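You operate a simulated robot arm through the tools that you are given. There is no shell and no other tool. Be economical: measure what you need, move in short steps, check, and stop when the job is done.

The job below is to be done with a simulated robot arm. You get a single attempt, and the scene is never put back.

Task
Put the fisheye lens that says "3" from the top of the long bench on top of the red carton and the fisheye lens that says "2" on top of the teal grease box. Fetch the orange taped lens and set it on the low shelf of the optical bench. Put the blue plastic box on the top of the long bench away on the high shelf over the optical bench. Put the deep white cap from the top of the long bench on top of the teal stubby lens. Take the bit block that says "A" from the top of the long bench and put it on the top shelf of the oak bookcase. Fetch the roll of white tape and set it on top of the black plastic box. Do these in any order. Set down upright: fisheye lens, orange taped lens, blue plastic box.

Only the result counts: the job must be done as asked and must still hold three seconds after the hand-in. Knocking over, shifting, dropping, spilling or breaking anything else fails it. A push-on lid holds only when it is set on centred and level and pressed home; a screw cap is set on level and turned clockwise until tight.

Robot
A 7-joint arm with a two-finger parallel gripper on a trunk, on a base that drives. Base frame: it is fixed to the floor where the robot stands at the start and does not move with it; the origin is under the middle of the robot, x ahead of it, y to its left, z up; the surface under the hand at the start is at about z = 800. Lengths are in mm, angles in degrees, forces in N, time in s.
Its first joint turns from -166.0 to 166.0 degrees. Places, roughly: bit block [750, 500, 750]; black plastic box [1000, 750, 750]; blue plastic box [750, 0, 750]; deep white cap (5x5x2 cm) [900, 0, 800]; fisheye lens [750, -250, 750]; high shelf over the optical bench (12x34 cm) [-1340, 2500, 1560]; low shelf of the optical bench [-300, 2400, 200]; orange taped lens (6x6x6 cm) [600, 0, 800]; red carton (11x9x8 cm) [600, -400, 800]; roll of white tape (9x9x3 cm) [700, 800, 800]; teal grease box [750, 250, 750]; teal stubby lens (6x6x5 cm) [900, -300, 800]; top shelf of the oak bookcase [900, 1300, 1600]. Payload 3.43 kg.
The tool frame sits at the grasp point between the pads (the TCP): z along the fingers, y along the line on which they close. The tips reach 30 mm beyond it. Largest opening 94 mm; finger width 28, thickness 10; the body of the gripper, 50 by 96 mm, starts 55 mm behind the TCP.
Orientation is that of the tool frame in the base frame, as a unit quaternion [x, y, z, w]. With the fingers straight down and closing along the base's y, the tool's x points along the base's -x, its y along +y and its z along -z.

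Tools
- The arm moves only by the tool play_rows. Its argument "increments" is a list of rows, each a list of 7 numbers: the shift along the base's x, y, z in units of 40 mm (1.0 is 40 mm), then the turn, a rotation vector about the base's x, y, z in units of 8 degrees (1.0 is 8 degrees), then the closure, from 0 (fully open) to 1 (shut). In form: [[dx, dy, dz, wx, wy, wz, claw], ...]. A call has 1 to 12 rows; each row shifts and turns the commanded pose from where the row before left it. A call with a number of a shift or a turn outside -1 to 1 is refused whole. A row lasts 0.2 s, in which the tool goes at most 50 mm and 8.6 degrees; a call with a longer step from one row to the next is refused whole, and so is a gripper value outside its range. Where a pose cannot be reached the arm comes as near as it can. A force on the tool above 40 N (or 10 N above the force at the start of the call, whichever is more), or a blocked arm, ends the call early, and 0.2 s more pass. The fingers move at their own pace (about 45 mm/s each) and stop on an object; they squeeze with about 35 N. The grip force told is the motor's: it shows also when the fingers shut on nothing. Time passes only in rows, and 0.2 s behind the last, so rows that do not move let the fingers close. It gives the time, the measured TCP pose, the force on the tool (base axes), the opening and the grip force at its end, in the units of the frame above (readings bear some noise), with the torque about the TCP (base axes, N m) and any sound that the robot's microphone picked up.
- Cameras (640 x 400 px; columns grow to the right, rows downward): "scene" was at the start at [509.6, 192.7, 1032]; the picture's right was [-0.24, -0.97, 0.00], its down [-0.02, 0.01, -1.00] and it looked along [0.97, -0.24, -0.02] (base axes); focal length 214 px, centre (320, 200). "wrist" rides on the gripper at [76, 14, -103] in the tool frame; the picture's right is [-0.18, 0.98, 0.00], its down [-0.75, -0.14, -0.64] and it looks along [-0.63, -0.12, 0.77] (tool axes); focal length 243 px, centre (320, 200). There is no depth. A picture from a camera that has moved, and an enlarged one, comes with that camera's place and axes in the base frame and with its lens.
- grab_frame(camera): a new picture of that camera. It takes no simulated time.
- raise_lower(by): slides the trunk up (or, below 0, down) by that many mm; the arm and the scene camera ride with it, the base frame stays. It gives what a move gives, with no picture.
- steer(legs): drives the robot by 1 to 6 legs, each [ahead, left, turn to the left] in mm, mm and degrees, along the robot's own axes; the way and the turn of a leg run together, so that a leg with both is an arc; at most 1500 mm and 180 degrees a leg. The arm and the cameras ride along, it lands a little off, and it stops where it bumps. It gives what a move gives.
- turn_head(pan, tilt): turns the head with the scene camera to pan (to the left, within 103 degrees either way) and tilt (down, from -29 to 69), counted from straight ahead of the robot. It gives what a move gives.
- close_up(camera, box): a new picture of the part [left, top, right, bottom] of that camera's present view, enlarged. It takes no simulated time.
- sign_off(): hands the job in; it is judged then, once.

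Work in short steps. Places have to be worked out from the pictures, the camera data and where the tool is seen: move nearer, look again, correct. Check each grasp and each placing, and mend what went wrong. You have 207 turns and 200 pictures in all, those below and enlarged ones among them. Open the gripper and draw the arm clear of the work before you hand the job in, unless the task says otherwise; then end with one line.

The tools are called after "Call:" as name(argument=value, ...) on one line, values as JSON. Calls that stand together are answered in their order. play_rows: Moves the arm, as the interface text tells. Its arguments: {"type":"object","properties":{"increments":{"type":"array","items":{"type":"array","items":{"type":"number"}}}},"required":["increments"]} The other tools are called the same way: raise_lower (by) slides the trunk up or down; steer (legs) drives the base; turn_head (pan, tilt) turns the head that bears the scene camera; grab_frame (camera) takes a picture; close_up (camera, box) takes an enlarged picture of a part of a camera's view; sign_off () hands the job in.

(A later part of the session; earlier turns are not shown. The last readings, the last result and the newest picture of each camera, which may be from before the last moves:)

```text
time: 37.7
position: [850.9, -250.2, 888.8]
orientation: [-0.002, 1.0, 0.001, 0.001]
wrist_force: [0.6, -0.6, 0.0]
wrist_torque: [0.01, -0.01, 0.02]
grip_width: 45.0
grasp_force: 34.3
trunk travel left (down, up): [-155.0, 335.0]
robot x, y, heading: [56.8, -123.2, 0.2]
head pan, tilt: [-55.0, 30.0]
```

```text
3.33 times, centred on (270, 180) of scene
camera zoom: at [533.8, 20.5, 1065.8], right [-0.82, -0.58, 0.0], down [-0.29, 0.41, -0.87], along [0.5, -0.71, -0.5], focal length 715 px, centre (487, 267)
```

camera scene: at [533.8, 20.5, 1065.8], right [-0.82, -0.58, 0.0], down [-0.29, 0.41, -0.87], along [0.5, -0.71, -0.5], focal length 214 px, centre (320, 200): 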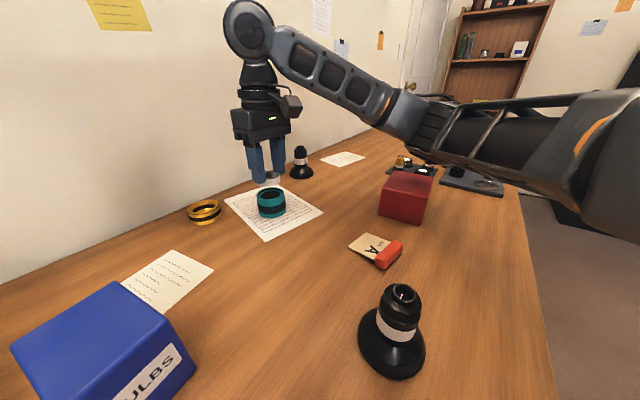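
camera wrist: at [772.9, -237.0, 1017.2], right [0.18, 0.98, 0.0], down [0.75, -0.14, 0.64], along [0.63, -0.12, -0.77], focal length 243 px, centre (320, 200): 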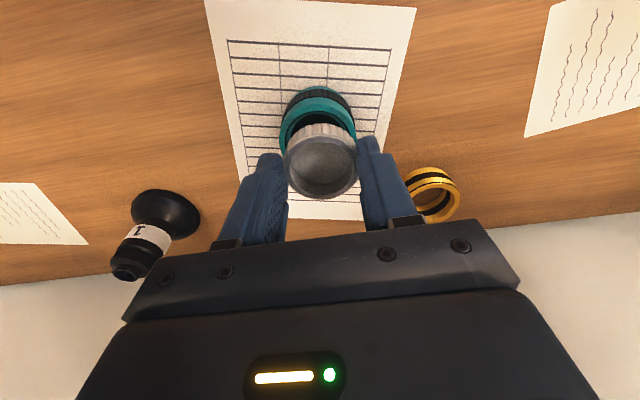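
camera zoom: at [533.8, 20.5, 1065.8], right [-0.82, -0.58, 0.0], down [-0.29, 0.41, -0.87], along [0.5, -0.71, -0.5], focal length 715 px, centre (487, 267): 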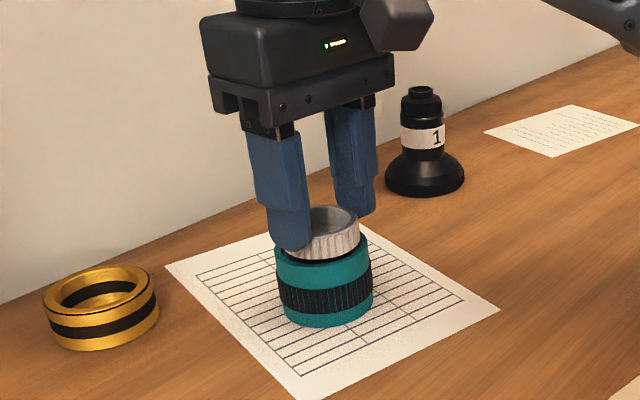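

Nearly there, no contact yet; a few more millimetres.

Call:
play_rows(increments=[[-0.03, 0, -0.08, 0, 0, 0, 1], [0, 0, -0.08, 0, 0, 0, 1], [0, 0, 0, 0, 0, 0, 1]])

Call:
close_up(camera="scene", box=[235, 150, 315, 230])

```text
time: 38.5
position: [849.0, -251.8, 884.5]
orientation: [-0.002, 1.0, 0.0, 0.003]
wrist_force: [2.5, -1.5, 22.9]
wrist_torque: [-0.06, -0.26, -0.03]
grip_width: 44.6
grasp_force: 34.8
trunk travel left (down, up): [-155.0, 335.0]
robot x, y, heading: [58.7, -122.7, 0.0]
head pan, tilt: [-55.0, 30.0]
```

```text
5.00 times, centred on (275, 190) of scene
camera zoom: at [533.4, 20.5, 1066.3], right [-0.82, -0.58, 0.0], down [-0.29, 0.41, -0.87], along [0.5, -0.71, -0.5], focal length 1072 px, centre (545, 250)
```

zoom: 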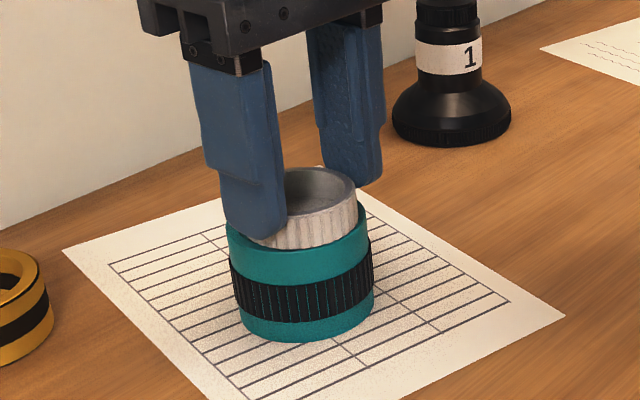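

Contact: cap bottom on the rim at ~845. Release and rise.

Call:
play_rows(increments=[[0, 0, 0.05, 0, 0, 0, 1], [0, 0, 0, 0, 0, 0, 0.4], [0, 0, 0, 0, 0, 0, 0.2], [0, 0, 0, 0, 0, 0, 0], [0, 0, 0, 0, 0, 0, 0], [0, 0, 1, 0, 0, 0, 0], [0, 0, 1, 0, 0, 0, 0], [0, 0, 1, 0, 0, 0, 0]])

Call:
grab_frame(camera="wrist")

Call:
close_up(camera="scene", box=[235, 150, 315, 230])

```text
time: 40.3
position: [848.1, -253.0, 1005.1]
orientation: [-0.002, 1.0, -0.001, 0.001]
wrist_force: [0.1, -0.3, -0.2]
wrist_torque: [0.03, 0.04, -0.05]
grip_width: 93.6
grasp_force: 0.1
trunk travel left (down, up): [-155.0, 335.0]
robot x, y, heading: [60.7, -119.9, -0.1]
head pan, tilt: [-55.0, 30.0]
```

```text
159 pictures are left
camera wrist: at [771.1, -240.2, 1107.2], right [0.18, 0.98, 0.0], down [0.75, -0.14, 0.64], along [0.63, -0.12, -0.77], focal length 243 px, centre (320, 200)
```

wrist: 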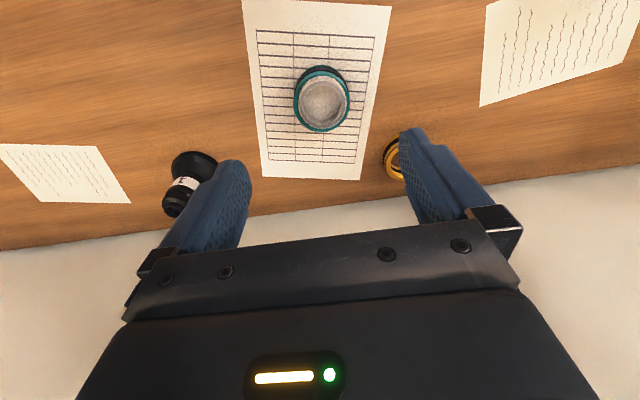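

```text
5.00 times, centred on (275, 190) of scene
camera zoom: at [533.9, 20.4, 1065.6], right [-0.82, -0.58, 0.0], down [-0.29, 0.41, -0.87], along [0.5, -0.71, -0.5], focal length 1072 px, centre (545, 250)
```

zoom: 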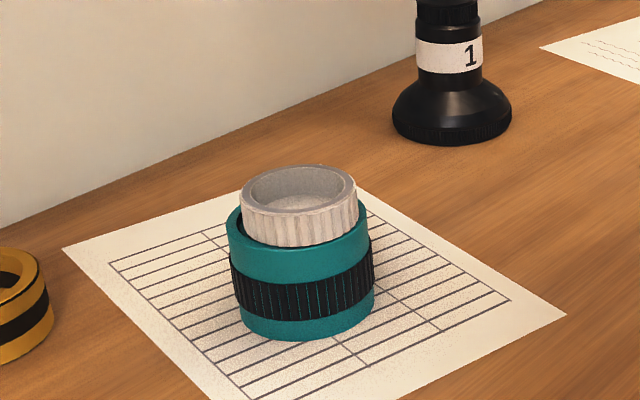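

Cap rests well on the teal lens. Now back up 230 mm so lens 3, carton and card are at comfortable reach.

Call:
steer(legs=[[-230, 0, 0]])

Call:
turn_head(pan=-20, tilt=30)

Call:
grab_frame(camera="scene")

Call:
grab_frame(camera="wrist")

```text
time: 42.0
position: [617.8, -255.2, 1004.6]
orientation: [0.0, 1.0, 0.001, 0.002]
wrist_force: [-0.7, 0.9, 0.4]
wrist_torque: [0.0, 0.03, 0.03]
grip_width: 93.8
grasp_force: 0.2
trunk travel left (down, up): [-155.0, 335.0]
robot x, y, heading: [-166.9, -123.8, -0.1]
head pan, tilt: [-55.0, 30.0]
```

```text
time: 43.0
position: [618.5, -256.5, 1004.7]
orientation: [0.0, 1.0, 0.0, 0.001]
wrist_force: [0.4, 0.4, 0.4]
wrist_torque: [-0.01, 0.01, 0.02]
grip_width: 93.8
grasp_force: 0.0
trunk travel left (down, up): [-155.0, 335.0]
robot x, y, heading: [-165.5, -120.3, 0.0]
head pan, tilt: [-20.0, 30.0]
```

```text
157 pictures are left
camera scene: at [339.3, 61.2, 1065.8], right [-0.34, -0.94, 0.0], down [-0.47, 0.17, -0.87], along [0.81, -0.3, -0.5], focal length 214 px, centre (320, 200)
```

scene: 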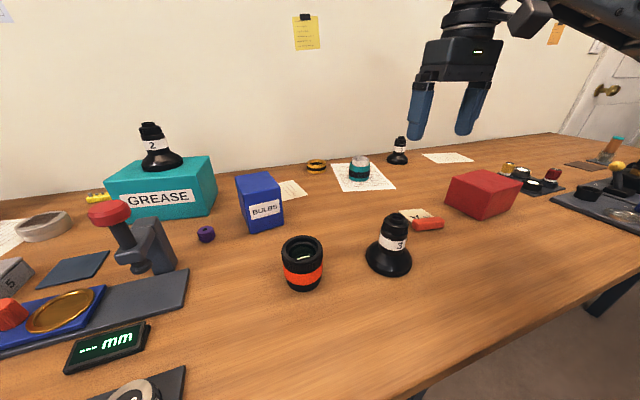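

```text
156 pictures are left
camera wrist: at [542.2, -243.6, 1107.1], right [0.18, 0.98, 0.0], down [0.75, -0.14, 0.64], along [0.63, -0.12, -0.77], focal length 243 px, centre (320, 200)
```

wrist: 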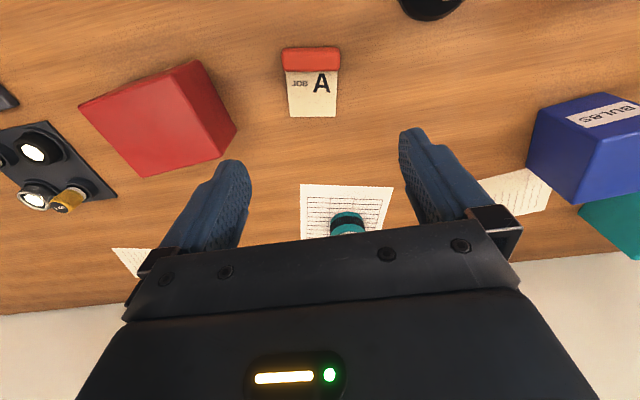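

The card fell in place (foot at ~(655,-274), handle toward me at ~(590,-263)). First lens 3 at ~(538,-132): I go above it.

Call:
play_rows(increments=[[-0.49, 0.77, 0, 0, 0, 0, 0], [-0.49, 0.77, 0, 0, 0, 0, 0], [-0.49, 0.77, 0, 0, 0, 0, 0], [-0.49, 0.77, 0, 0, 0, 0, 0], [0, 0, 0, 0, 0, 0, 0]])

Call:
grab_frame(camera="wrist")

```text
time: 44.2
position: [540.4, -132.7, 1005.4]
orientation: [0.0, 1.0, 0.0, 0.001]
wrist_force: [-0.4, -0.6, -0.3]
wrist_torque: [-0.01, 0.02, -0.01]
grip_width: 94.1
grasp_force: 0.2
trunk travel left (down, up): [-155.0, 335.0]
robot x, y, heading: [-165.7, -120.9, 0.1]
head pan, tilt: [-20.0, 30.0]
```

```text
155 pictures are left
camera wrist: at [463.4, -120.9, 1108.0], right [0.18, 0.98, 0.0], down [0.75, -0.14, 0.64], along [0.63, -0.12, -0.77], focal length 243 px, centre (320, 200)
```

wrist: 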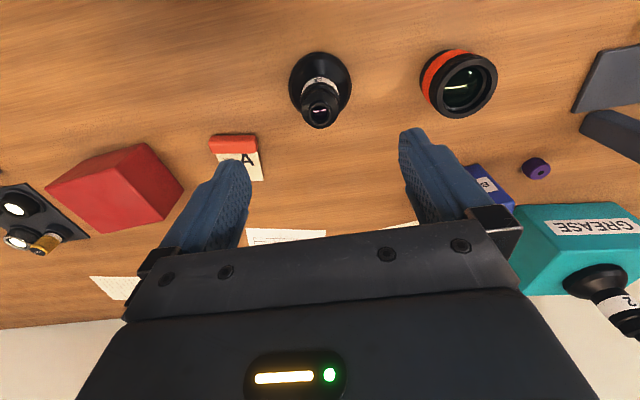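

Lens 3 axis ≈ (540,-136). Descend to z≈869 and close.

Call:
play_rows(increments=[[0, -0.08, -0.85, 0, 0, 0, 0], [0, 0, -0.85, 0, 0, 0, 0], [0, 0, -0.85, 0, 0, 0, 0], [0, 0, -0.85, 0, 0, 0, 0], [0, 0, 0, 0, 0, 0, 0], [0, 0, 0, 0, 0, 0, 0.6], [0, 0, 0, 0, 0, 0, 1], [0, 0, 0, 0, 0, 0, 1], [0, 0, 0, 0, 0, 0, 1]])

Call:
grab_frame(camera="wrist")

Call:
grab_frame(camera="scene")

```text
time: 46.2
position: [542.1, -136.3, 868.6]
orientation: [0.001, 1.0, 0.0, 0.001]
wrist_force: [0.2, 0.6, 0.3]
wrist_torque: [0.07, -0.01, 0.02]
grip_width: 38.8
grasp_force: 29.3
trunk travel left (down, up): [-155.0, 335.0]
robot x, y, heading: [-168.7, -119.7, -0.1]
head pan, tilt: [-20.0, 30.0]
```

```text
154 pictures are left
camera wrist: at [464.9, -123.8, 971.6], right [0.18, 0.98, 0.0], down [0.75, -0.14, 0.64], along [0.63, -0.12, -0.77], focal length 243 px, centre (320, 200)
```

wrist: 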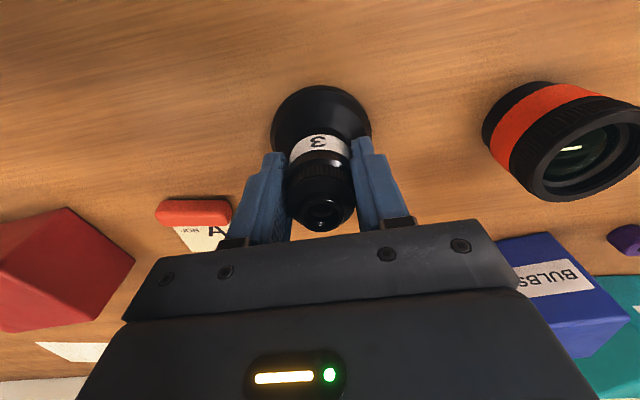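

```text
153 pictures are left
camera scene: at [339.3, 61.3, 1065.8], right [-0.34, -0.94, 0.0], down [-0.47, 0.17, -0.87], along [0.81, -0.3, -0.5], focal length 214 px, centre (320, 200)
```

scene: 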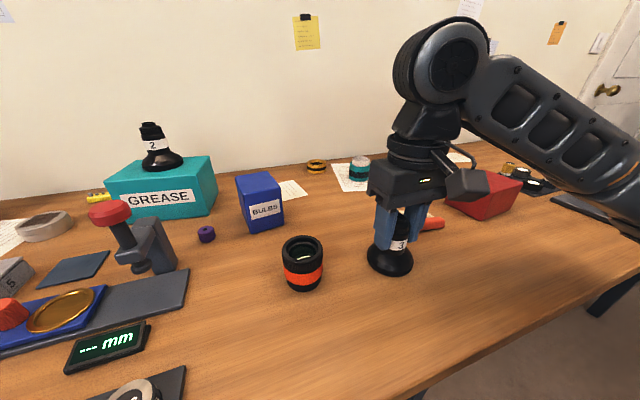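

Lens 3 held. Lift and carry over to the red carton.

Call:
play_rows(increments=[[0, 0, 0.85, 0, 0, 0, 1], [0, 0, 0.85, 0, 0, 0, 1], [0, 0, 0.85, 0, 0, 0, 1], [0, 0, 0.85, 0, 0, 0, 1], [0.23, -1, 0, 0, 0, 0, 1], [0.23, -1, 0, 0, 0, 0, 1], [0.23, -1, 0, 0, 0, 0, 1], [0.23, -1, 0, 0, 0, 0, 1], [0.23, -1, 0, 0, 0, 0, 1], [0.23, -1, 0, 0, 0, 0, 1], [0.23, -1, 0, 0, 0, 0, 1]])

Call:
grab_frame(camera="wrist")

Call:
turn_head(pan=-45, tilt=25)

Call:
grab_frame(camera="scene")

```text
time: 48.6
position: [604.5, -415.7, 1003.4]
orientation: [0.0, 1.0, 0.001, 0.001]
wrist_force: [-0.9, 0.2, -2.6]
wrist_torque: [-0.04, 0.02, 0.01]
grip_width: 38.5
grasp_force: 34.7
trunk travel left (down, up): [-155.0, 335.0]
robot x, y, heading: [-168.2, -123.0, 0.0]
head pan, tilt: [-20.0, 30.0]
```

```text
152 pictures are left
camera wrist: at [528.4, -403.6, 1106.1], right [0.18, 0.98, 0.0], down [0.75, -0.14, 0.64], along [0.63, -0.12, -0.77], focal length 243 px, centre (320, 200)
```

wrist: 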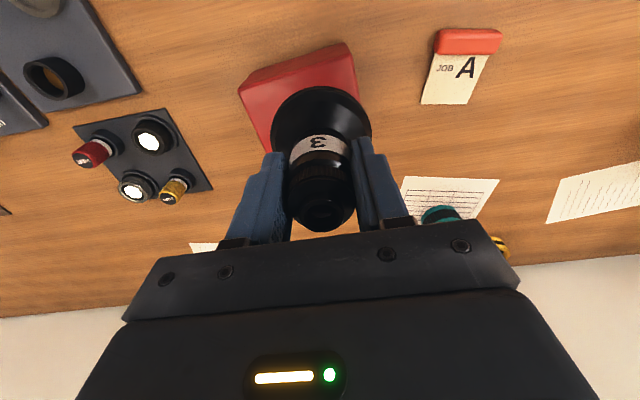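

```text
time: 49.5
position: [604.1, -415.4, 1003.3]
orientation: [0.0, 1.0, 0.001, 0.002]
wrist_force: [0.4, 0.4, -2.1]
wrist_torque: [0.01, 0.01, 0.01]
grip_width: 38.6
grasp_force: 34.7
trunk travel left (down, up): [-155.0, 335.0]
robot x, y, heading: [-167.4, -119.7, -0.1]
head pan, tilt: [-45.0, 25.0]
```

```text
151 pictures are left
camera scene: at [319.6, 27.0, 1073.7], right [-0.71, -0.71, 0.0], down [-0.3, 0.3, -0.91], along [0.64, -0.64, -0.42], focal length 214 px, centre (320, 200)
```

scene: 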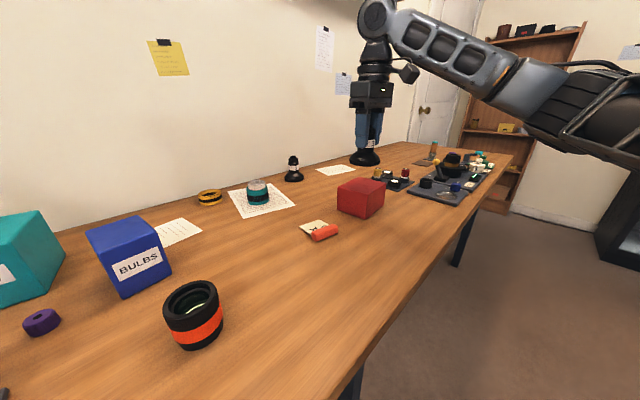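

Call:
close_up(camera="scene", box=[310, 150, 420, 230])

Call:
close_up(camera="wrist", box=[220, 20, 400, 200])

```text
5.00 times, centred on (365, 190) of scene
camera zoom: at [319.6, 27.0, 1073.7], right [-0.71, -0.71, 0.0], down [-0.3, 0.3, -0.91], along [0.64, -0.64, -0.42], focal length 1072 px, centre (95, 250)
```

zoom: 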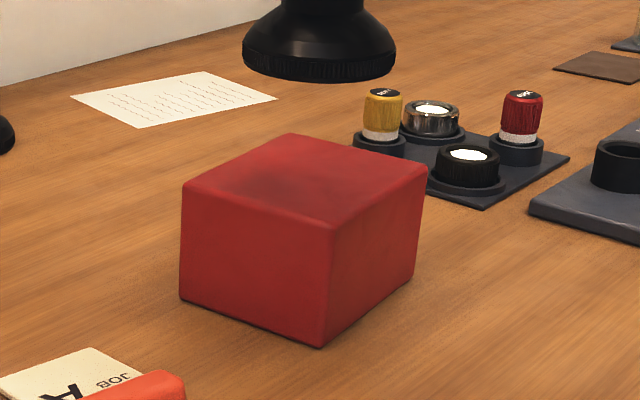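

```text
2.22 times, centred on (310, 110) of wrist
camera zoom: at [528.2, -403.2, 1106.0], right [0.18, 0.98, 0.0], down [0.75, -0.14, 0.64], along [0.63, -0.12, -0.77], focal length 539 px, centre (342, 400)
```

zoom: 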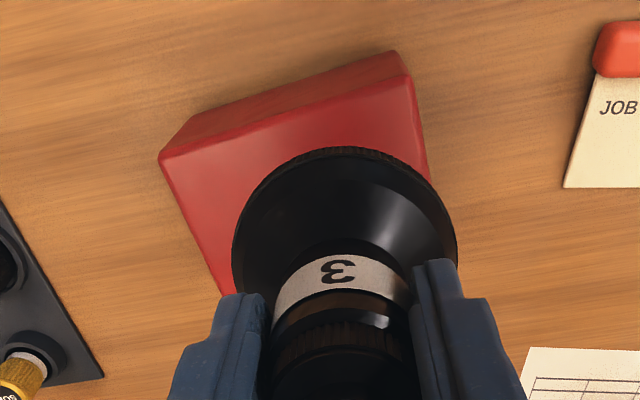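

Carton top centre from the wrist view ≈ (616,-428), z≈880. Shift and lower gently.

Call:
play_rows(increments=[[0.28, -0.31, -0.4, 0, 0, 0, 1], [0, 0, -0.5, 0, 0, 0, 1], [0, 0, -0.2, 0, 0, 0, 1], [0, 0, -0.1, 0, 0, 0, 1], [0, 0, 0, 0, 0, 0, 1]])

Call:
close_up(camera="scene", box=[310, 130, 420, 230])

```text
time: 50.7
position: [615.7, -428.4, 954.6]
orientation: [0.0, 1.0, 0.0, 0.0]
wrist_force: [0.4, -0.6, -1.8]
wrist_torque: [0.02, 0.0, -0.02]
grip_width: 38.4
grasp_force: 35.0
trunk travel left (down, up): [-155.0, 335.0]
robot x, y, heading: [-169.1, -120.1, 0.4]
head pan, tilt: [-45.0, 25.0]
```

```text
4.00 times, centred on (365, 180) of scene
camera zoom: at [319.5, 27.0, 1073.8], right [-0.71, -0.71, 0.0], down [-0.3, 0.3, -0.91], along [0.64, -0.64, -0.42], focal length 858 px, centre (140, 280)
```

zoom: 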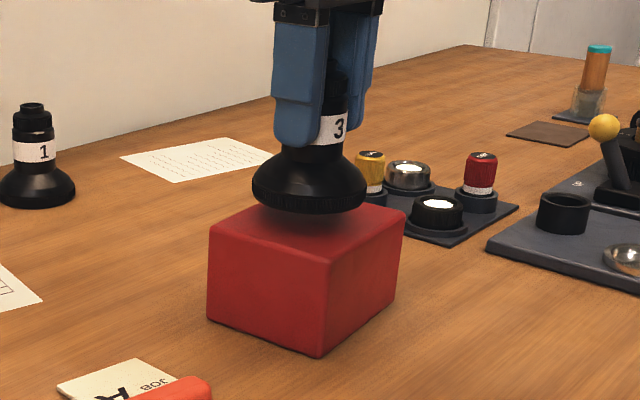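

Still a small gap; well centred. Lower in small steps.

Call:
play_rows(increments=[[0, 0, -0.1, 0, 0, 0, 1], [0, 0, -0.1, 0, 0, 0, 1], [0, 0, 0, 0, 0, 0, 1]])

Call:
close_up(camera="scene", box=[310, 130, 420, 230])

```text
time: 51.5
position: [617.1, -428.6, 947.0]
orientation: [0.001, 1.0, 0.0, 0.0]
wrist_force: [0.1, 0.0, -2.5]
wrist_torque: [-0.03, 0.01, -0.02]
grip_width: 38.5
grasp_force: 34.9
trunk travel left (down, up): [-155.0, 335.0]
robot x, y, heading: [-168.3, -121.2, -0.1]
head pan, tilt: [-45.0, 25.0]
```

```text
4.00 times, centred on (365, 180) of scene
camera zoom: at [319.5, 27.0, 1073.8], right [-0.71, -0.71, 0.0], down [-0.3, 0.3, -0.91], along [0.64, -0.64, -0.42], focal length 858 px, centre (140, 280)
```

zoom: 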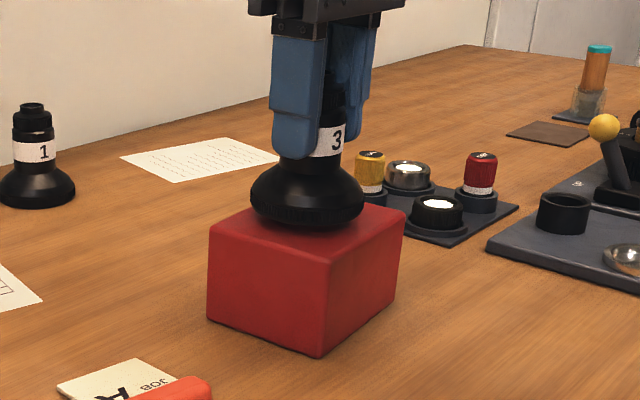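

Call:
play_rows(increments=[[0, 0, -0.08, 0, 0, 0, 1], [0, 0, 0, 0, 0, 0, 1]])

```text
time: 52.1
position: [616.4, -428.6, 945.1]
orientation: [0.0, 1.0, 0.0, 0.0]
wrist_force: [0.2, 0.1, -2.3]
wrist_torque: [-0.02, 0.01, -0.04]
grip_width: 38.7
grasp_force: 35.2
trunk travel left (down, up): [-155.0, 335.0]
robot x, y, heading: [-164.3, -121.1, -0.3]
head pan, tilt: [-45.0, 25.0]
```

No contact yet; two more 2.5 mm steps.

Call:
play_rows(increments=[[0, 0, -0.07, 0, 0, 0, 1], [0, 0, 0, 0, 0, 0, 1]])

Call:
play_rows(increments=[[0, 0, -0.07, 0, 0, 0, 1], [0, 0, 0, 0, 0, 0, 1]])

```text
time: 52.7
position: [615.8, -428.6, 943.1]
orientation: [0.0, 1.0, 0.001, 0.001]
wrist_force: [-0.3, -0.7, -1.6]
wrist_torque: [0.0, 0.01, 0.0]
grip_width: 38.5
grasp_force: 35.0
trunk travel left (down, up): [-155.0, 335.0]
robot x, y, heading: [-164.1, -126.1, -0.3]
head pan, tilt: [-45.0, 25.0]
```

```text
time: 53.3
position: [615.5, -428.0, 940.1]
orientation: [0.0, 1.0, 0.001, 0.001]
wrist_force: [-0.7, -0.7, -1.4]
wrist_torque: [-0.01, 0.01, -0.03]
grip_width: 38.5
grasp_force: 35.4
trunk travel left (down, up): [-155.0, 335.0]
robot x, y, heading: [-166.6, -124.4, 0.1]
head pan, tilt: [-45.0, 25.0]
```

Call:
play_rows(increments=[[0, 0, -0.08, 0, 0, 0, 1], [0, 0, 0, 0, 0, 0, 1]])

Call:
close_up(camera="scene", box=[330, 150, 400, 210])

```text
time: 53.9
position: [616.1, -427.4, 938.1]
orientation: [0.001, 1.0, -0.001, 0.003]
wrist_force: [3.5, -1.9, 30.0]
wrist_torque: [0.14, 0.05, 0.0]
grip_width: 38.8
grasp_force: 34.7
trunk travel left (down, up): [-155.0, 335.0]
robot x, y, heading: [-169.6, -119.9, -0.0]
head pan, tilt: [-45.0, 25.0]
```

```text
6.67 times, centred on (365, 180) of scene
camera zoom: at [319.0, 27.2, 1074.5], right [-0.71, -0.71, 0.0], down [-0.3, 0.3, -0.91], along [0.64, -0.64, -0.42], focal length 1430 px, centre (20, 333)
```

zoom: 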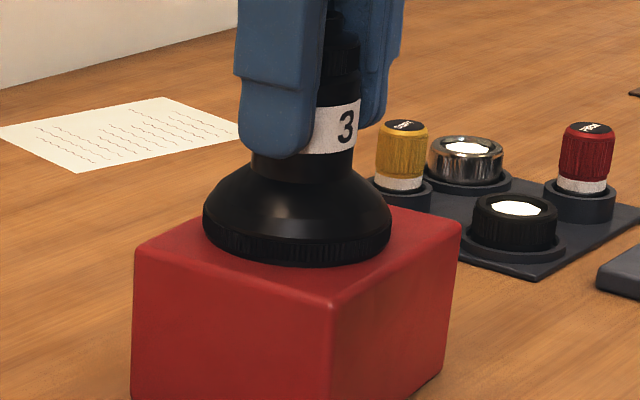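

Firm contact, lens flat on the carton. Back off 1 mm, release and rise.

Call:
play_rows(increments=[[0, 0, 0.04, 0, 0, 0, 1], [0, 0, 0, 0, 0, 0, 0.6], [0, 0, 0, 0, 0, 0, 0.3], [0, 0, 0, 0, 0, 0, 0], [0, 0, 0, 0, 0, 0, 0], [0, 0, 1, 0, 0, 0, 0], [0, 0, 1, 0, 0, 0, 0], [0, 0, 1, 0, 0, 0, 0], [-0.5, 0.8, 0, 0, 0, 0, 0], [-0.5, 0.8, 0, 0, 0, 0, 0]])

Call:
grab_frame(camera="wrist")

Call:
grab_frame(camera="scene")

```text
time: 56.1
position: [577.6, -363.6, 1058.9]
orientation: [0.001, 1.0, -0.001, 0.001]
wrist_force: [-0.3, 0.5, -0.4]
wrist_torque: [0.05, -0.02, 0.0]
grip_width: 94.3
grasp_force: 0.2
trunk travel left (down, up): [-155.0, 335.0]
robot x, y, heading: [-169.6, -123.1, -0.1]
head pan, tilt: [-45.0, 25.0]
```

```text
145 pictures are left
camera wrist: at [501.3, -350.9, 1161.1], right [0.19, 0.98, 0.0], down [0.75, -0.14, 0.64], along [0.63, -0.12, -0.77], focal length 243 px, centre (320, 200)
```

wrist: 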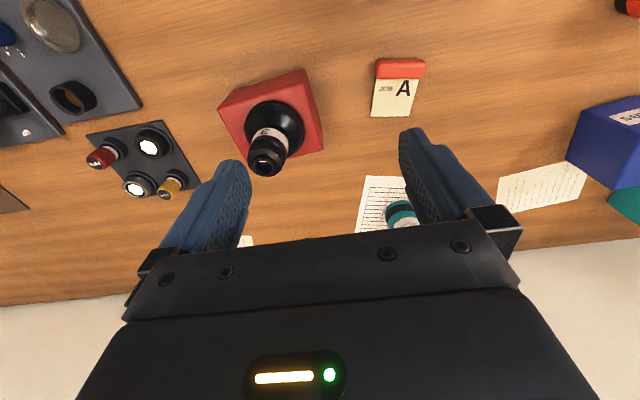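

```text
144 pictures are left
camera scene: at [319.6, 26.8, 1073.8], right [-0.71, -0.71, 0.0], down [-0.3, 0.3, -0.91], along [0.64, -0.64, -0.42], focal length 214 px, centre (320, 200)
```

scene: 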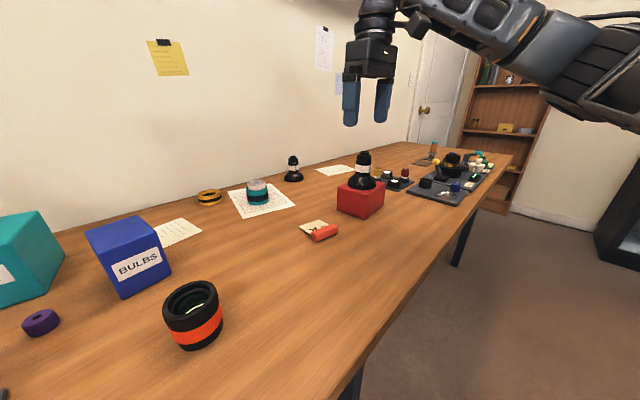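

Lens 3 done. Now the fallen card: it must be rotated 90° about y, so I test in the air whether the tool can tilt ~38° backward (end pose) there.

Call:
play_rows(increments=[[0.3, 0.44, -0.2, 0, 0, 0, 0], [0.3, 0.44, -0.2, 0, 0, 0, 0], [0.3, 0.44, -0.2, 0, 0.95, 0, 0], [0.3, 0.44, -0.2, 0, 0.95, 0, 0], [0.3, 0.44, -0.2, 0, 0.95, 0, 0], [0, 0, 0, 0, 0.95, 0, 0], [0, 0, 0, 0, 0.95, 0, 0], [0, 0, 0, 0, 0, 0, 0]])

Call:
grab_frame(camera="wrist")

Call:
grab_frame(camera="scene")

```text
time: 57.9
position: [635.3, -274.9, 1018.0]
orientation: [0.001, 0.946, 0.001, -0.324]
wrist_force: [-0.5, -0.9, 0.2]
wrist_torque: [0.0, 0.0, 0.01]
grip_width: 94.0
grasp_force: 0.0
trunk travel left (down, up): [-155.0, 335.0]
robot x, y, heading: [-170.1, -123.0, -0.0]
head pan, tilt: [-45.0, 25.0]
```

```text
143 pictures are left
camera wrist: at [638.8, -263.3, 1146.4], right [0.15, 0.98, -0.11], down [0.99, -0.14, 0.04], along [0.03, -0.12, -0.99], focal length 243 px, centre (320, 200)
```

wrist: 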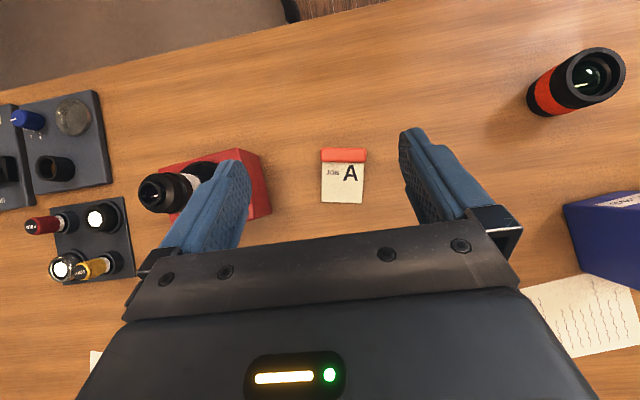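

```text
142 pictures are left
camera scene: at [319.5, 27.0, 1073.8], right [-0.71, -0.71, 0.0], down [-0.3, 0.3, -0.91], along [0.64, -0.64, -0.42], focal length 214 px, centre (320, 200)
```

scene: 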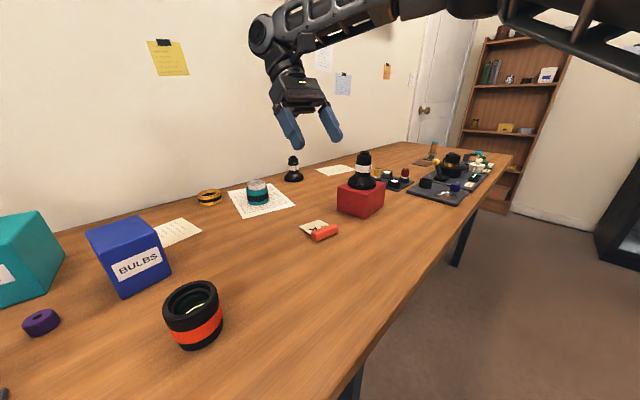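

The backward tilt is reachable. The camera now looks straight down on the card, good for measuring.

Call:
close_up(camera="wrist", box=[300, 130, 390, 220])

```text
4.44 times, centred on (345, 175) of wrist
camera zoom: at [638.8, -263.3, 1146.4], right [0.15, 0.98, -0.11], down [0.99, -0.14, 0.04], along [0.03, -0.12, -0.99], focal length 1078 px, centre (209, 311)
```

zoom: 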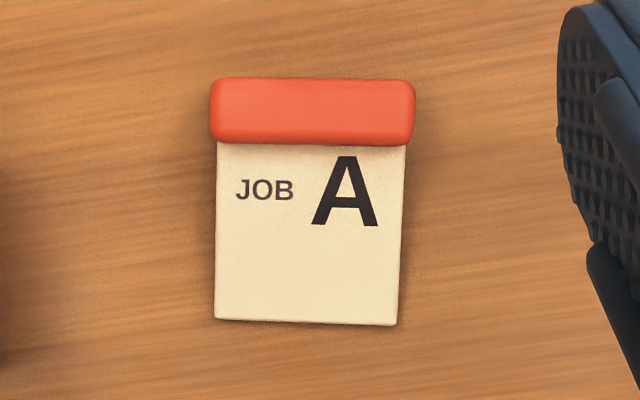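

Card measured: foot edge (652,-304)–(662,-247), handle centre (593,-263), yaw ≈ -10.4°, card tilted ~7° since the handle is thicker. I raise the trunk for elbow clearance, yaw the tool to match, and begin tilting forward about the card's edge axis.

Call:
raise_lower(by=60)

Call:
play_rows(increments=[[-0.3, 0.06, 0, 0, 0, -1, 0], [-0.2, 0.06, 0, 0, 0, -0.3, 0], [-0.3, 0.06, -0.3, -0.18, -0.984, 0, 0], [-0.3, 0.06, -0.3, -0.18, -0.984, 0, 0], [-0.3, 0.06, -0.3, -0.18, -0.984, 0, 0], [-0.3, 0.06, -0.3, -0.18, -0.984, 0, 0], [-0.3, 0.06, -0.3, -0.18, -0.984, 0, 0], [-0.2, 0.06, -0.3, -0.18, -0.984, 0, 0], [-0.2, 0.06, -0.4, -0.18, -0.984, 0, 0], [0, 0, -0.4, -0.18, -0.984, 0, 0], [0, 0, -0.4, -0.18, -0.984, 0, 0], [0, 0, 0, 0, 0, 0, 0]])

Call:
grab_frame(camera="wrist")

Call:
grab_frame(camera="scene")

```text
time: 58.9
position: [636.0, -274.8, 1079.0]
orientation: [0.0, 0.946, 0.0, -0.325]
wrist_force: [0.0, 0.6, -0.7]
wrist_torque: [0.02, 0.01, 0.03]
grip_width: 94.0
grasp_force: 0.1
trunk travel left (down, up): [-215.0, 275.0]
robot x, y, heading: [-169.2, -125.5, -0.1]
head pan, tilt: [-45.0, 25.0]
```

```text
time: 61.5
position: [540.0, -254.0, 958.4]
orientation: [0.087, 0.952, -0.027, 0.293]
wrist_force: [-0.1, -0.3, -0.9]
wrist_torque: [0.01, 0.0, 0.03]
grip_width: 94.2
grasp_force: 0.0
trunk travel left (down, up): [-215.0, 275.0]
robot x, y, heading: [-167.9, -118.0, -0.0]
head pan, tilt: [-45.0, 25.0]
```

```text
140 pictures are left
camera wrist: at [423.6, -220.4, 1000.8], right [0.33, 0.94, 0.1], down [0.23, -0.19, 0.95], along [0.92, -0.29, -0.28], focal length 243 px, centre (320, 200)
```

wrist: 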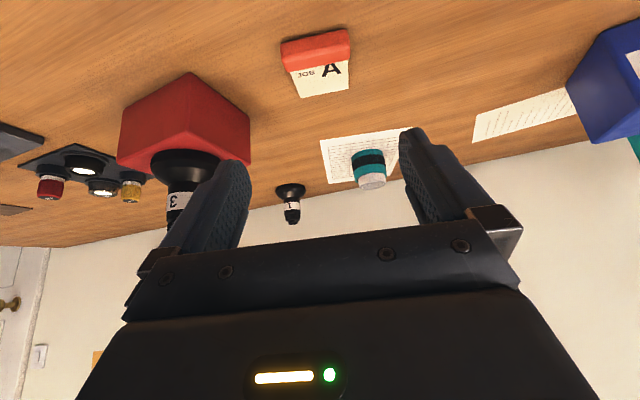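

```text
139 pictures are left
camera scene: at [319.5, 27.1, 1133.8], right [-0.71, -0.71, 0.0], down [-0.3, 0.3, -0.91], along [0.64, -0.64, -0.42], focal length 214 px, centre (320, 200)
```

scene: 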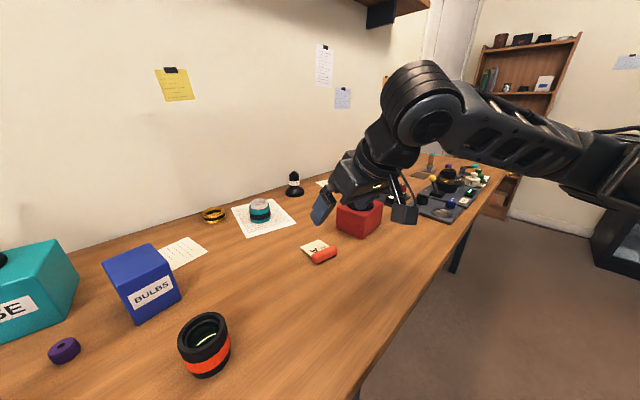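

Alignment in line with the card. Finish the tilt to 50° and drop to a hover just behind the handle.

Call:
play_rows(increments=[[0, 0, -0.6, -0.18, -0.984, 0, 0], [-0.07, 0.02, -0.6, -0.18, -0.984, 0, 0], [0, 0, -0.6, 0, 0, 0, 0], [0, 0, 0, 0, 0, 0, 0]])

Call:
grab_frame(camera="wrist")

Call:
grab_frame(camera="scene")

```text
time: 62.5
position: [559.9, -262.9, 883.3]
orientation: [0.083, 0.902, -0.038, 0.422]
wrist_force: [0.5, -0.4, -0.4]
wrist_torque: [0.02, -0.01, 0.0]
grip_width: 94.0
grasp_force: 0.0
out of reach, approached as far as the arm can: row 1, 2
trunk travel left (down, up): [-215.0, 275.0]
robot x, y, heading: [-166.2, -120.5, 0.3]
head pan, tilt: [-45.0, 25.0]
```

```text
138 pictures are left
camera wrist: at [436.4, -227.3, 889.4], right [0.29, 0.95, 0.14], down [-0.04, -0.14, 0.99], along [0.96, -0.29, -0.01], focal length 243 px, centre (320, 200)
```

wrist: 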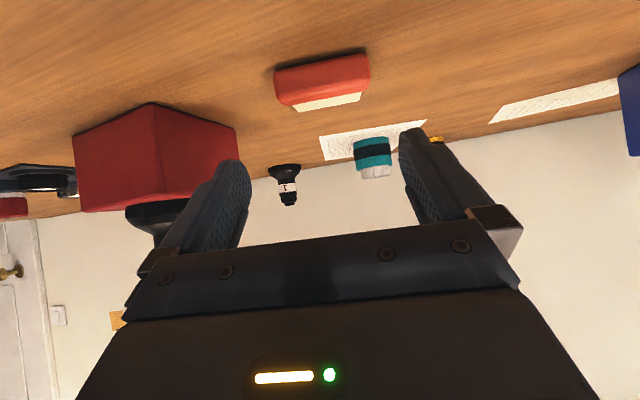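

```text
137 pictures are left
camera scene: at [319.5, 27.1, 1133.8], right [-0.71, -0.71, 0.0], down [-0.3, 0.3, -0.91], along [0.64, -0.64, -0.42], focal length 214 px, centre (320, 200)
```

scene: 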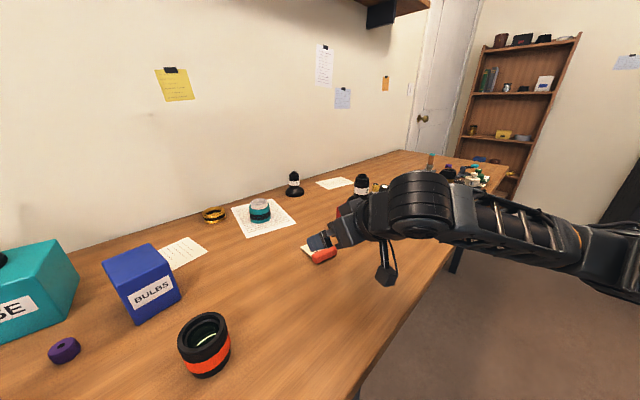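

Orientation is right (50°), but the arm is folded near its inner limit. I back the base 100 mm and re-approach.

Call:
steer(legs=[[-100, 0, 0]])

Call:
play_rows(increments=[[0.8, -0.02, 0, 0, 0, 0, 0], [0.8, -0.02, 0, 0, 0, 0, 0], [0, 0, 0, 0, 0, 0, 0]])

Call:
grab_frame(camera="wrist")

```text
time: 63.7
position: [459.4, -261.7, 882.0]
orientation: [0.081, 0.902, -0.038, 0.422]
wrist_force: [-0.9, 0.0, -0.2]
wrist_torque: [0.03, 0.0, 0.01]
grip_width: 93.8
grasp_force: 0.0
trunk travel left (down, up): [-215.0, 275.0]
robot x, y, heading: [-266.9, -121.8, 0.1]
head pan, tilt: [-45.0, 25.0]
```

```text
time: 64.5
position: [522.4, -263.4, 882.1]
orientation: [0.082, 0.902, -0.038, 0.422]
wrist_force: [-0.6, -1.1, -0.2]
wrist_torque: [0.0, -0.01, -0.02]
grip_width: 94.0
grasp_force: 0.1
trunk travel left (down, up): [-215.0, 275.0]
robot x, y, heading: [-266.3, -120.5, 0.1]
head pan, tilt: [-45.0, 25.0]
```

```text
136 pictures are left
camera wrist: at [399.6, -227.8, 889.9], right [0.29, 0.95, 0.14], down [-0.03, -0.14, 0.99], along [0.96, -0.29, -0.01], focal length 243 px, centre (320, 200)
```

wrist: 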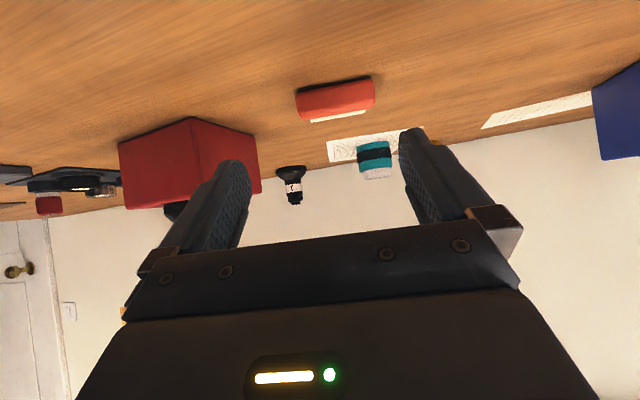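

I shift +13 mm in y for alignment and advance down along the tool axis partly.

Call:
play_rows(increments=[[0, 0.33, 0, 0, 0, 0, 0], [0.5, -0.1, -0.4, 0, 0, 0, 0], [0.5, -0.1, -0.4, 0, 0, 0, 0], [0, 0, 0, 0, 0, 0, 0]])

Call:
grab_frame(camera="wrist")

Call:
grab_frame(camera="scene")

```text
time: 65.5
position: [563.6, -259.2, 849.1]
orientation: [0.081, 0.902, -0.038, 0.422]
wrist_force: [-0.8, 0.5, -0.4]
wrist_torque: [0.01, -0.02, -0.04]
grip_width: 94.0
grasp_force: 0.0
trunk travel left (down, up): [-215.0, 275.0]
robot x, y, heading: [-267.7, -122.3, 0.1]
head pan, tilt: [-45.0, 25.0]
```

```text
135 pictures are left
camera wrist: at [440.2, -224.2, 856.8], right [0.29, 0.95, 0.14], down [-0.03, -0.14, 0.99], along [0.96, -0.29, -0.01], focal length 243 px, centre (320, 200)
```

wrist: 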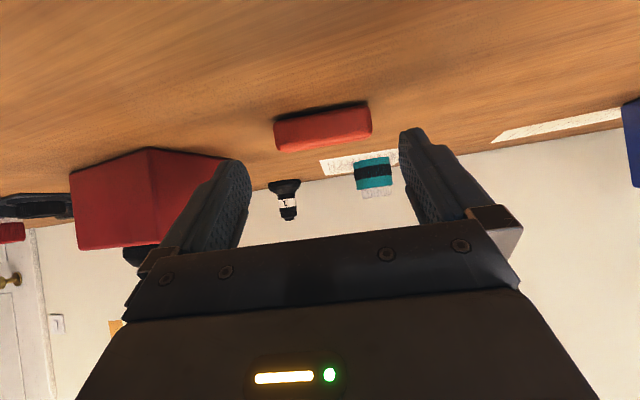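

```text
134 pictures are left
camera scene: at [218.8, 27.8, 1133.8], right [-0.71, -0.71, 0.0], down [-0.3, 0.3, -0.91], along [0.64, -0.64, -0.42], focal length 214 px, centre (320, 200)
```

scene: 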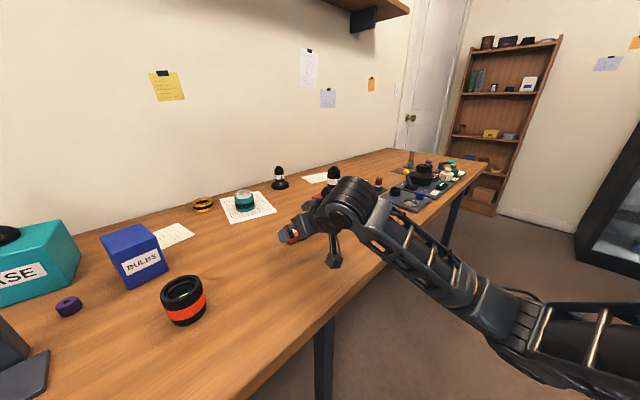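

Aligned: handle centred between the fingers. Final approach and grip.

Call:
play_rows(increments=[[0.25, -0.04, -0.2, 0, 0, 0, 0], [0.22, -0.03, -0.2, 0, 0, 0, 0], [0, 0, 0, 0, 0, 0, 0]])

Call:
grab_frame(camera="wrist")

Call:
close_up(camera="scene", box=[250, 170, 450, 300])

```text
time: 66.3
position: [582.4, -260.5, 834.0]
orientation: [0.081, 0.902, -0.037, 0.422]
wrist_force: [0.1, 0.9, 0.4]
wrist_torque: [-0.02, 0.0, 0.01]
grip_width: 94.2
grasp_force: 0.1
trunk travel left (down, up): [-215.0, 275.0]
robot x, y, heading: [-265.7, -123.5, -0.1]
head pan, tilt: [-45.0, 25.0]
```

```text
133 pictures are left
camera wrist: at [458.8, -226.0, 841.4], right [0.29, 0.95, 0.14], down [-0.03, -0.14, 0.99], along [0.96, -0.29, -0.01], focal length 243 px, centre (320, 200)
```

wrist: 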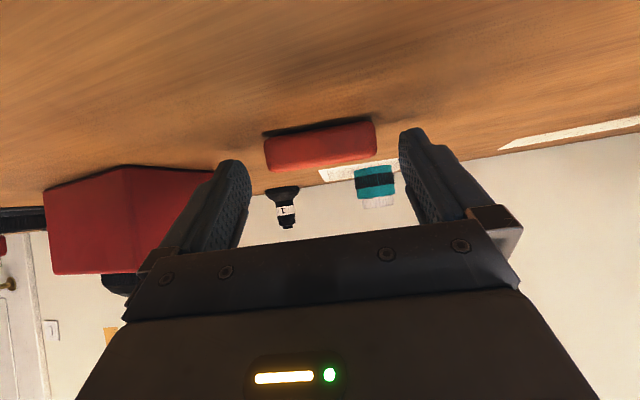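

```text
3.08 times, centred on (350, 235) of scene
camera zoom: at [218.8, 27.8, 1133.8], right [-0.71, -0.71, 0.0], down [-0.3, 0.3, -0.91], along [0.64, -0.64, -0.42], focal length 660 px, centre (228, 92)
```

zoom: 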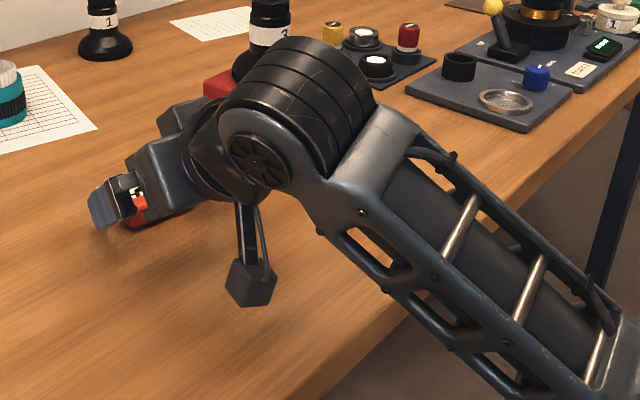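

Handle lies between the fingertips. Close.

Call:
play_rows(increments=[[0, 0, 0, 0, 0, 0, 0.3], [0, 0, 0, 0, 0, 0, 0.6], [0, 0, 0, 0, 0, 0, 1], [0, 0, 0, 0, 0, 0, 1], [0, 0, 0, 0, 0, 0, 1]])

Call:
grab_frame(camera="wrist")

```text
time: 67.5
position: [581.8, -260.0, 834.1]
orientation: [0.082, 0.902, -0.038, 0.422]
wrist_force: [0.5, 0.3, 1.6]
wrist_torque: [0.01, 0.0, -0.03]
grip_width: 60.8
grasp_force: 35.2
trunk travel left (down, up): [-215.0, 275.0]
robot x, y, heading: [-266.5, -121.0, 0.1]
head pan, tilt: [-45.0, 25.0]
```

```text
131 pictures are left
camera wrist: at [458.7, -225.9, 841.4], right [0.29, 0.95, 0.14], down [-0.03, -0.14, 0.99], along [0.96, -0.29, -0.01], focal length 243 px, centre (320, 200)
```

wrist: 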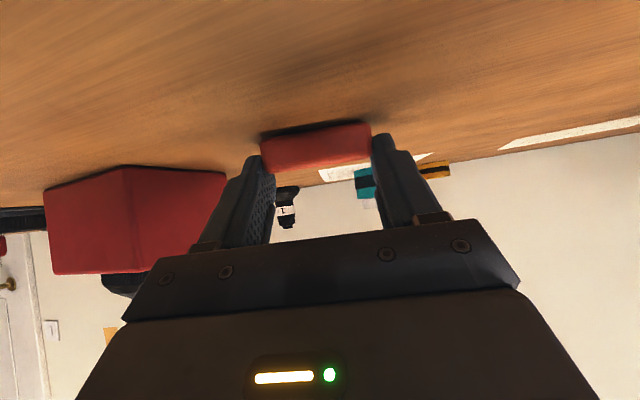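

Held (60.8 mm). Lift 120 mm, then drive the base forward 130 mm for the end pose.

Call:
play_rows(increments=[[0, 0, 0.7, 0, 0, 0, 1], [0, 0, 1, 0, 0, 0, 1], [0, 0, 1, 0, 0, 0, 1], [0, 0, 0.5, 0, 0, 0, 1], [0, 0, 0, 0, 0, 0, 1]])

Call:
grab_frame(camera="scene")

Call:
steer(legs=[[130, 0, 0]])

```text
time: 68.7
position: [581.3, -261.1, 961.7]
orientation: [0.081, 0.902, -0.038, 0.422]
wrist_force: [0.3, -0.2, -0.2]
wrist_torque: [0.02, 0.02, -0.03]
grip_width: 60.7
grasp_force: 34.7
trunk travel left (down, up): [-215.0, 275.0]
robot x, y, heading: [-264.7, -119.1, -0.0]
head pan, tilt: [-45.0, 25.0]
```

```text
130 pictures are left
camera scene: at [218.8, 27.8, 1133.8], right [-0.71, -0.71, 0.0], down [-0.3, 0.3, -0.91], along [0.64, -0.64, -0.42], focal length 214 px, centre (320, 200)
```

scene: 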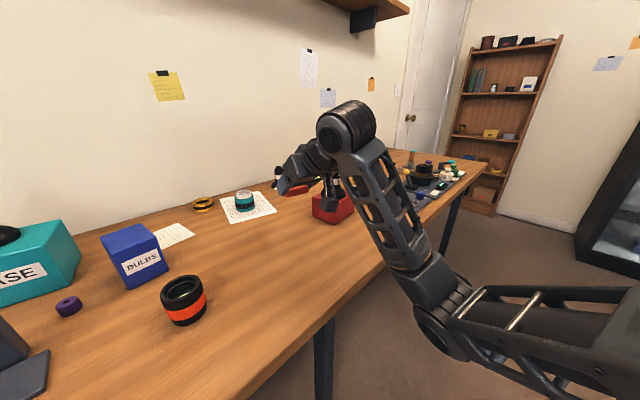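

```text
time: 69.9
position: [680.1, -268.3, 960.2]
orientation: [0.092, 0.902, -0.038, 0.421]
wrist_force: [-0.2, -0.8, 0.0]
wrist_torque: [-0.01, 0.0, 0.03]
grip_width: 60.5
grasp_force: 35.3
trunk travel left (down, up): [-215.0, 275.0]
robot x, y, heading: [-164.9, -123.9, -0.2]
head pan, tilt: [-45.0, 25.0]
stopped in leg 1: the robot was blocked; the commanded pose is now the measured one
```

The base was blocked at 100 mm, likely the low elbow meeting the bench edge. I check the scene.

Call:
grab_frame(camera="scene")

```text
129 pictures are left
camera scene: at [321.5, 30.1, 1136.7], right [-0.71, -0.71, 0.0], down [-0.3, 0.3, -0.91], along [0.64, -0.64, -0.42], focal length 214 px, centre (320, 200)
```

scene: 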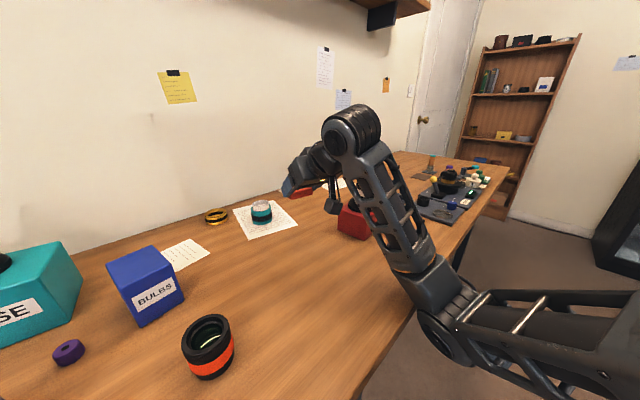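

Elbow touched the bench edge; objects look unmoved. I back off 15 mm and rotate the card upright in the air (83° about its edge axis).

Call:
steer(legs=[[-15, 0, 0]])

Call:
play_rows(increments=[[0.1, -0.03, 0.2, 0.17, 0.93, 0, 1], [0.1, -0.03, 0, 0.17, 0.93, 0, 1], [0.1, -0.03, 0, 0.17, 0.93, 0, 1], [0.1, -0.03, 0, 0.17, 0.93, 0, 1], [0, -0.03, 0, 0.17, 0.93, 0, 1], [0, -0.03, 0, 0.17, 0.93, 0, 1], [0, -0.03, 0, 0.17, 0.93, 0, 1], [0, 0, 0, 0.17, 0.93, 0, 1], [0, 0, 0, 0.17, 0.93, 0, 1], [0, 0, 0, 0.17, 0.93, 0, 1], [0, 0, 0, 0, 0, 0.15, 1]])

Call:
grab_frame(camera="wrist")

Call:
grab_frame(camera="scene")

```text
time: 70.7
position: [669.7, -269.8, 951.2]
orientation: [0.093, 0.904, -0.036, 0.416]
wrist_force: [-0.2, 0.2, -0.9]
wrist_torque: [-0.03, 0.05, -0.01]
grip_width: 60.7
grasp_force: 35.1
trunk travel left (down, up): [-215.0, 275.0]
robot x, y, heading: [-174.2, -123.1, -0.0]
head pan, tilt: [-45.0, 25.0]
```

```text
time: 73.1
position: [686.1, -278.1, 961.2]
orientation: [0.088, 0.969, 0.014, -0.229]
wrist_force: [-0.6, -1.1, -0.2]
wrist_torque: [0.0, -0.02, 0.0]
grip_width: 60.7
grasp_force: 34.2
trunk travel left (down, up): [-215.0, 275.0]
robot x, y, heading: [-175.2, -119.4, -0.0]
head pan, tilt: [-45.0, 25.0]
```

```text
128 pictures are left
camera wrist: at [666.4, -260.1, 1086.6], right [0.33, 0.94, -0.1], down [0.92, -0.3, 0.24], along [0.2, -0.17, -0.97], focal length 243 px, centre (320, 200)
```

wrist: 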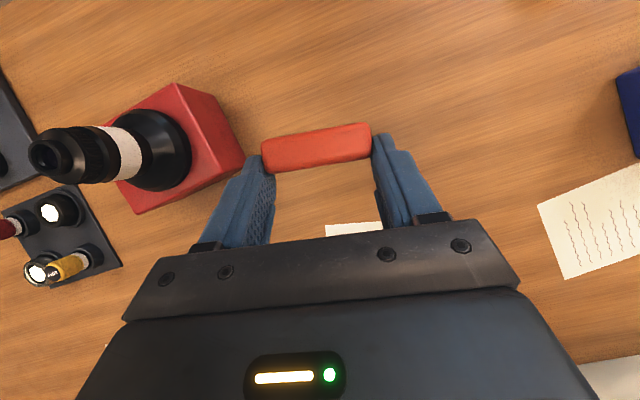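

```text
127 pictures are left
camera scene: at [312.2, 27.5, 1133.8], right [-0.71, -0.71, 0.0], down [-0.3, 0.3, -0.91], along [0.64, -0.64, -0.42], focal length 214 px, centre (320, 200)
```

scene: 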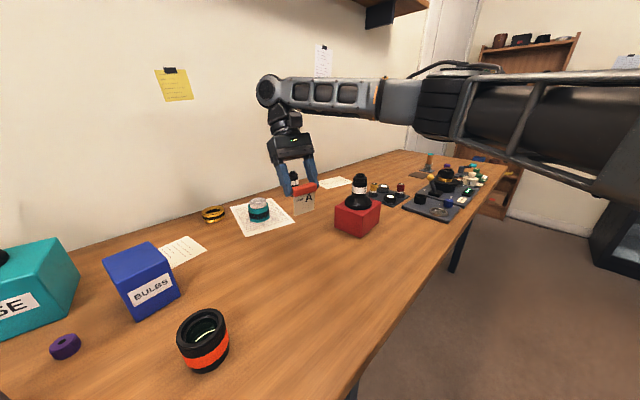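

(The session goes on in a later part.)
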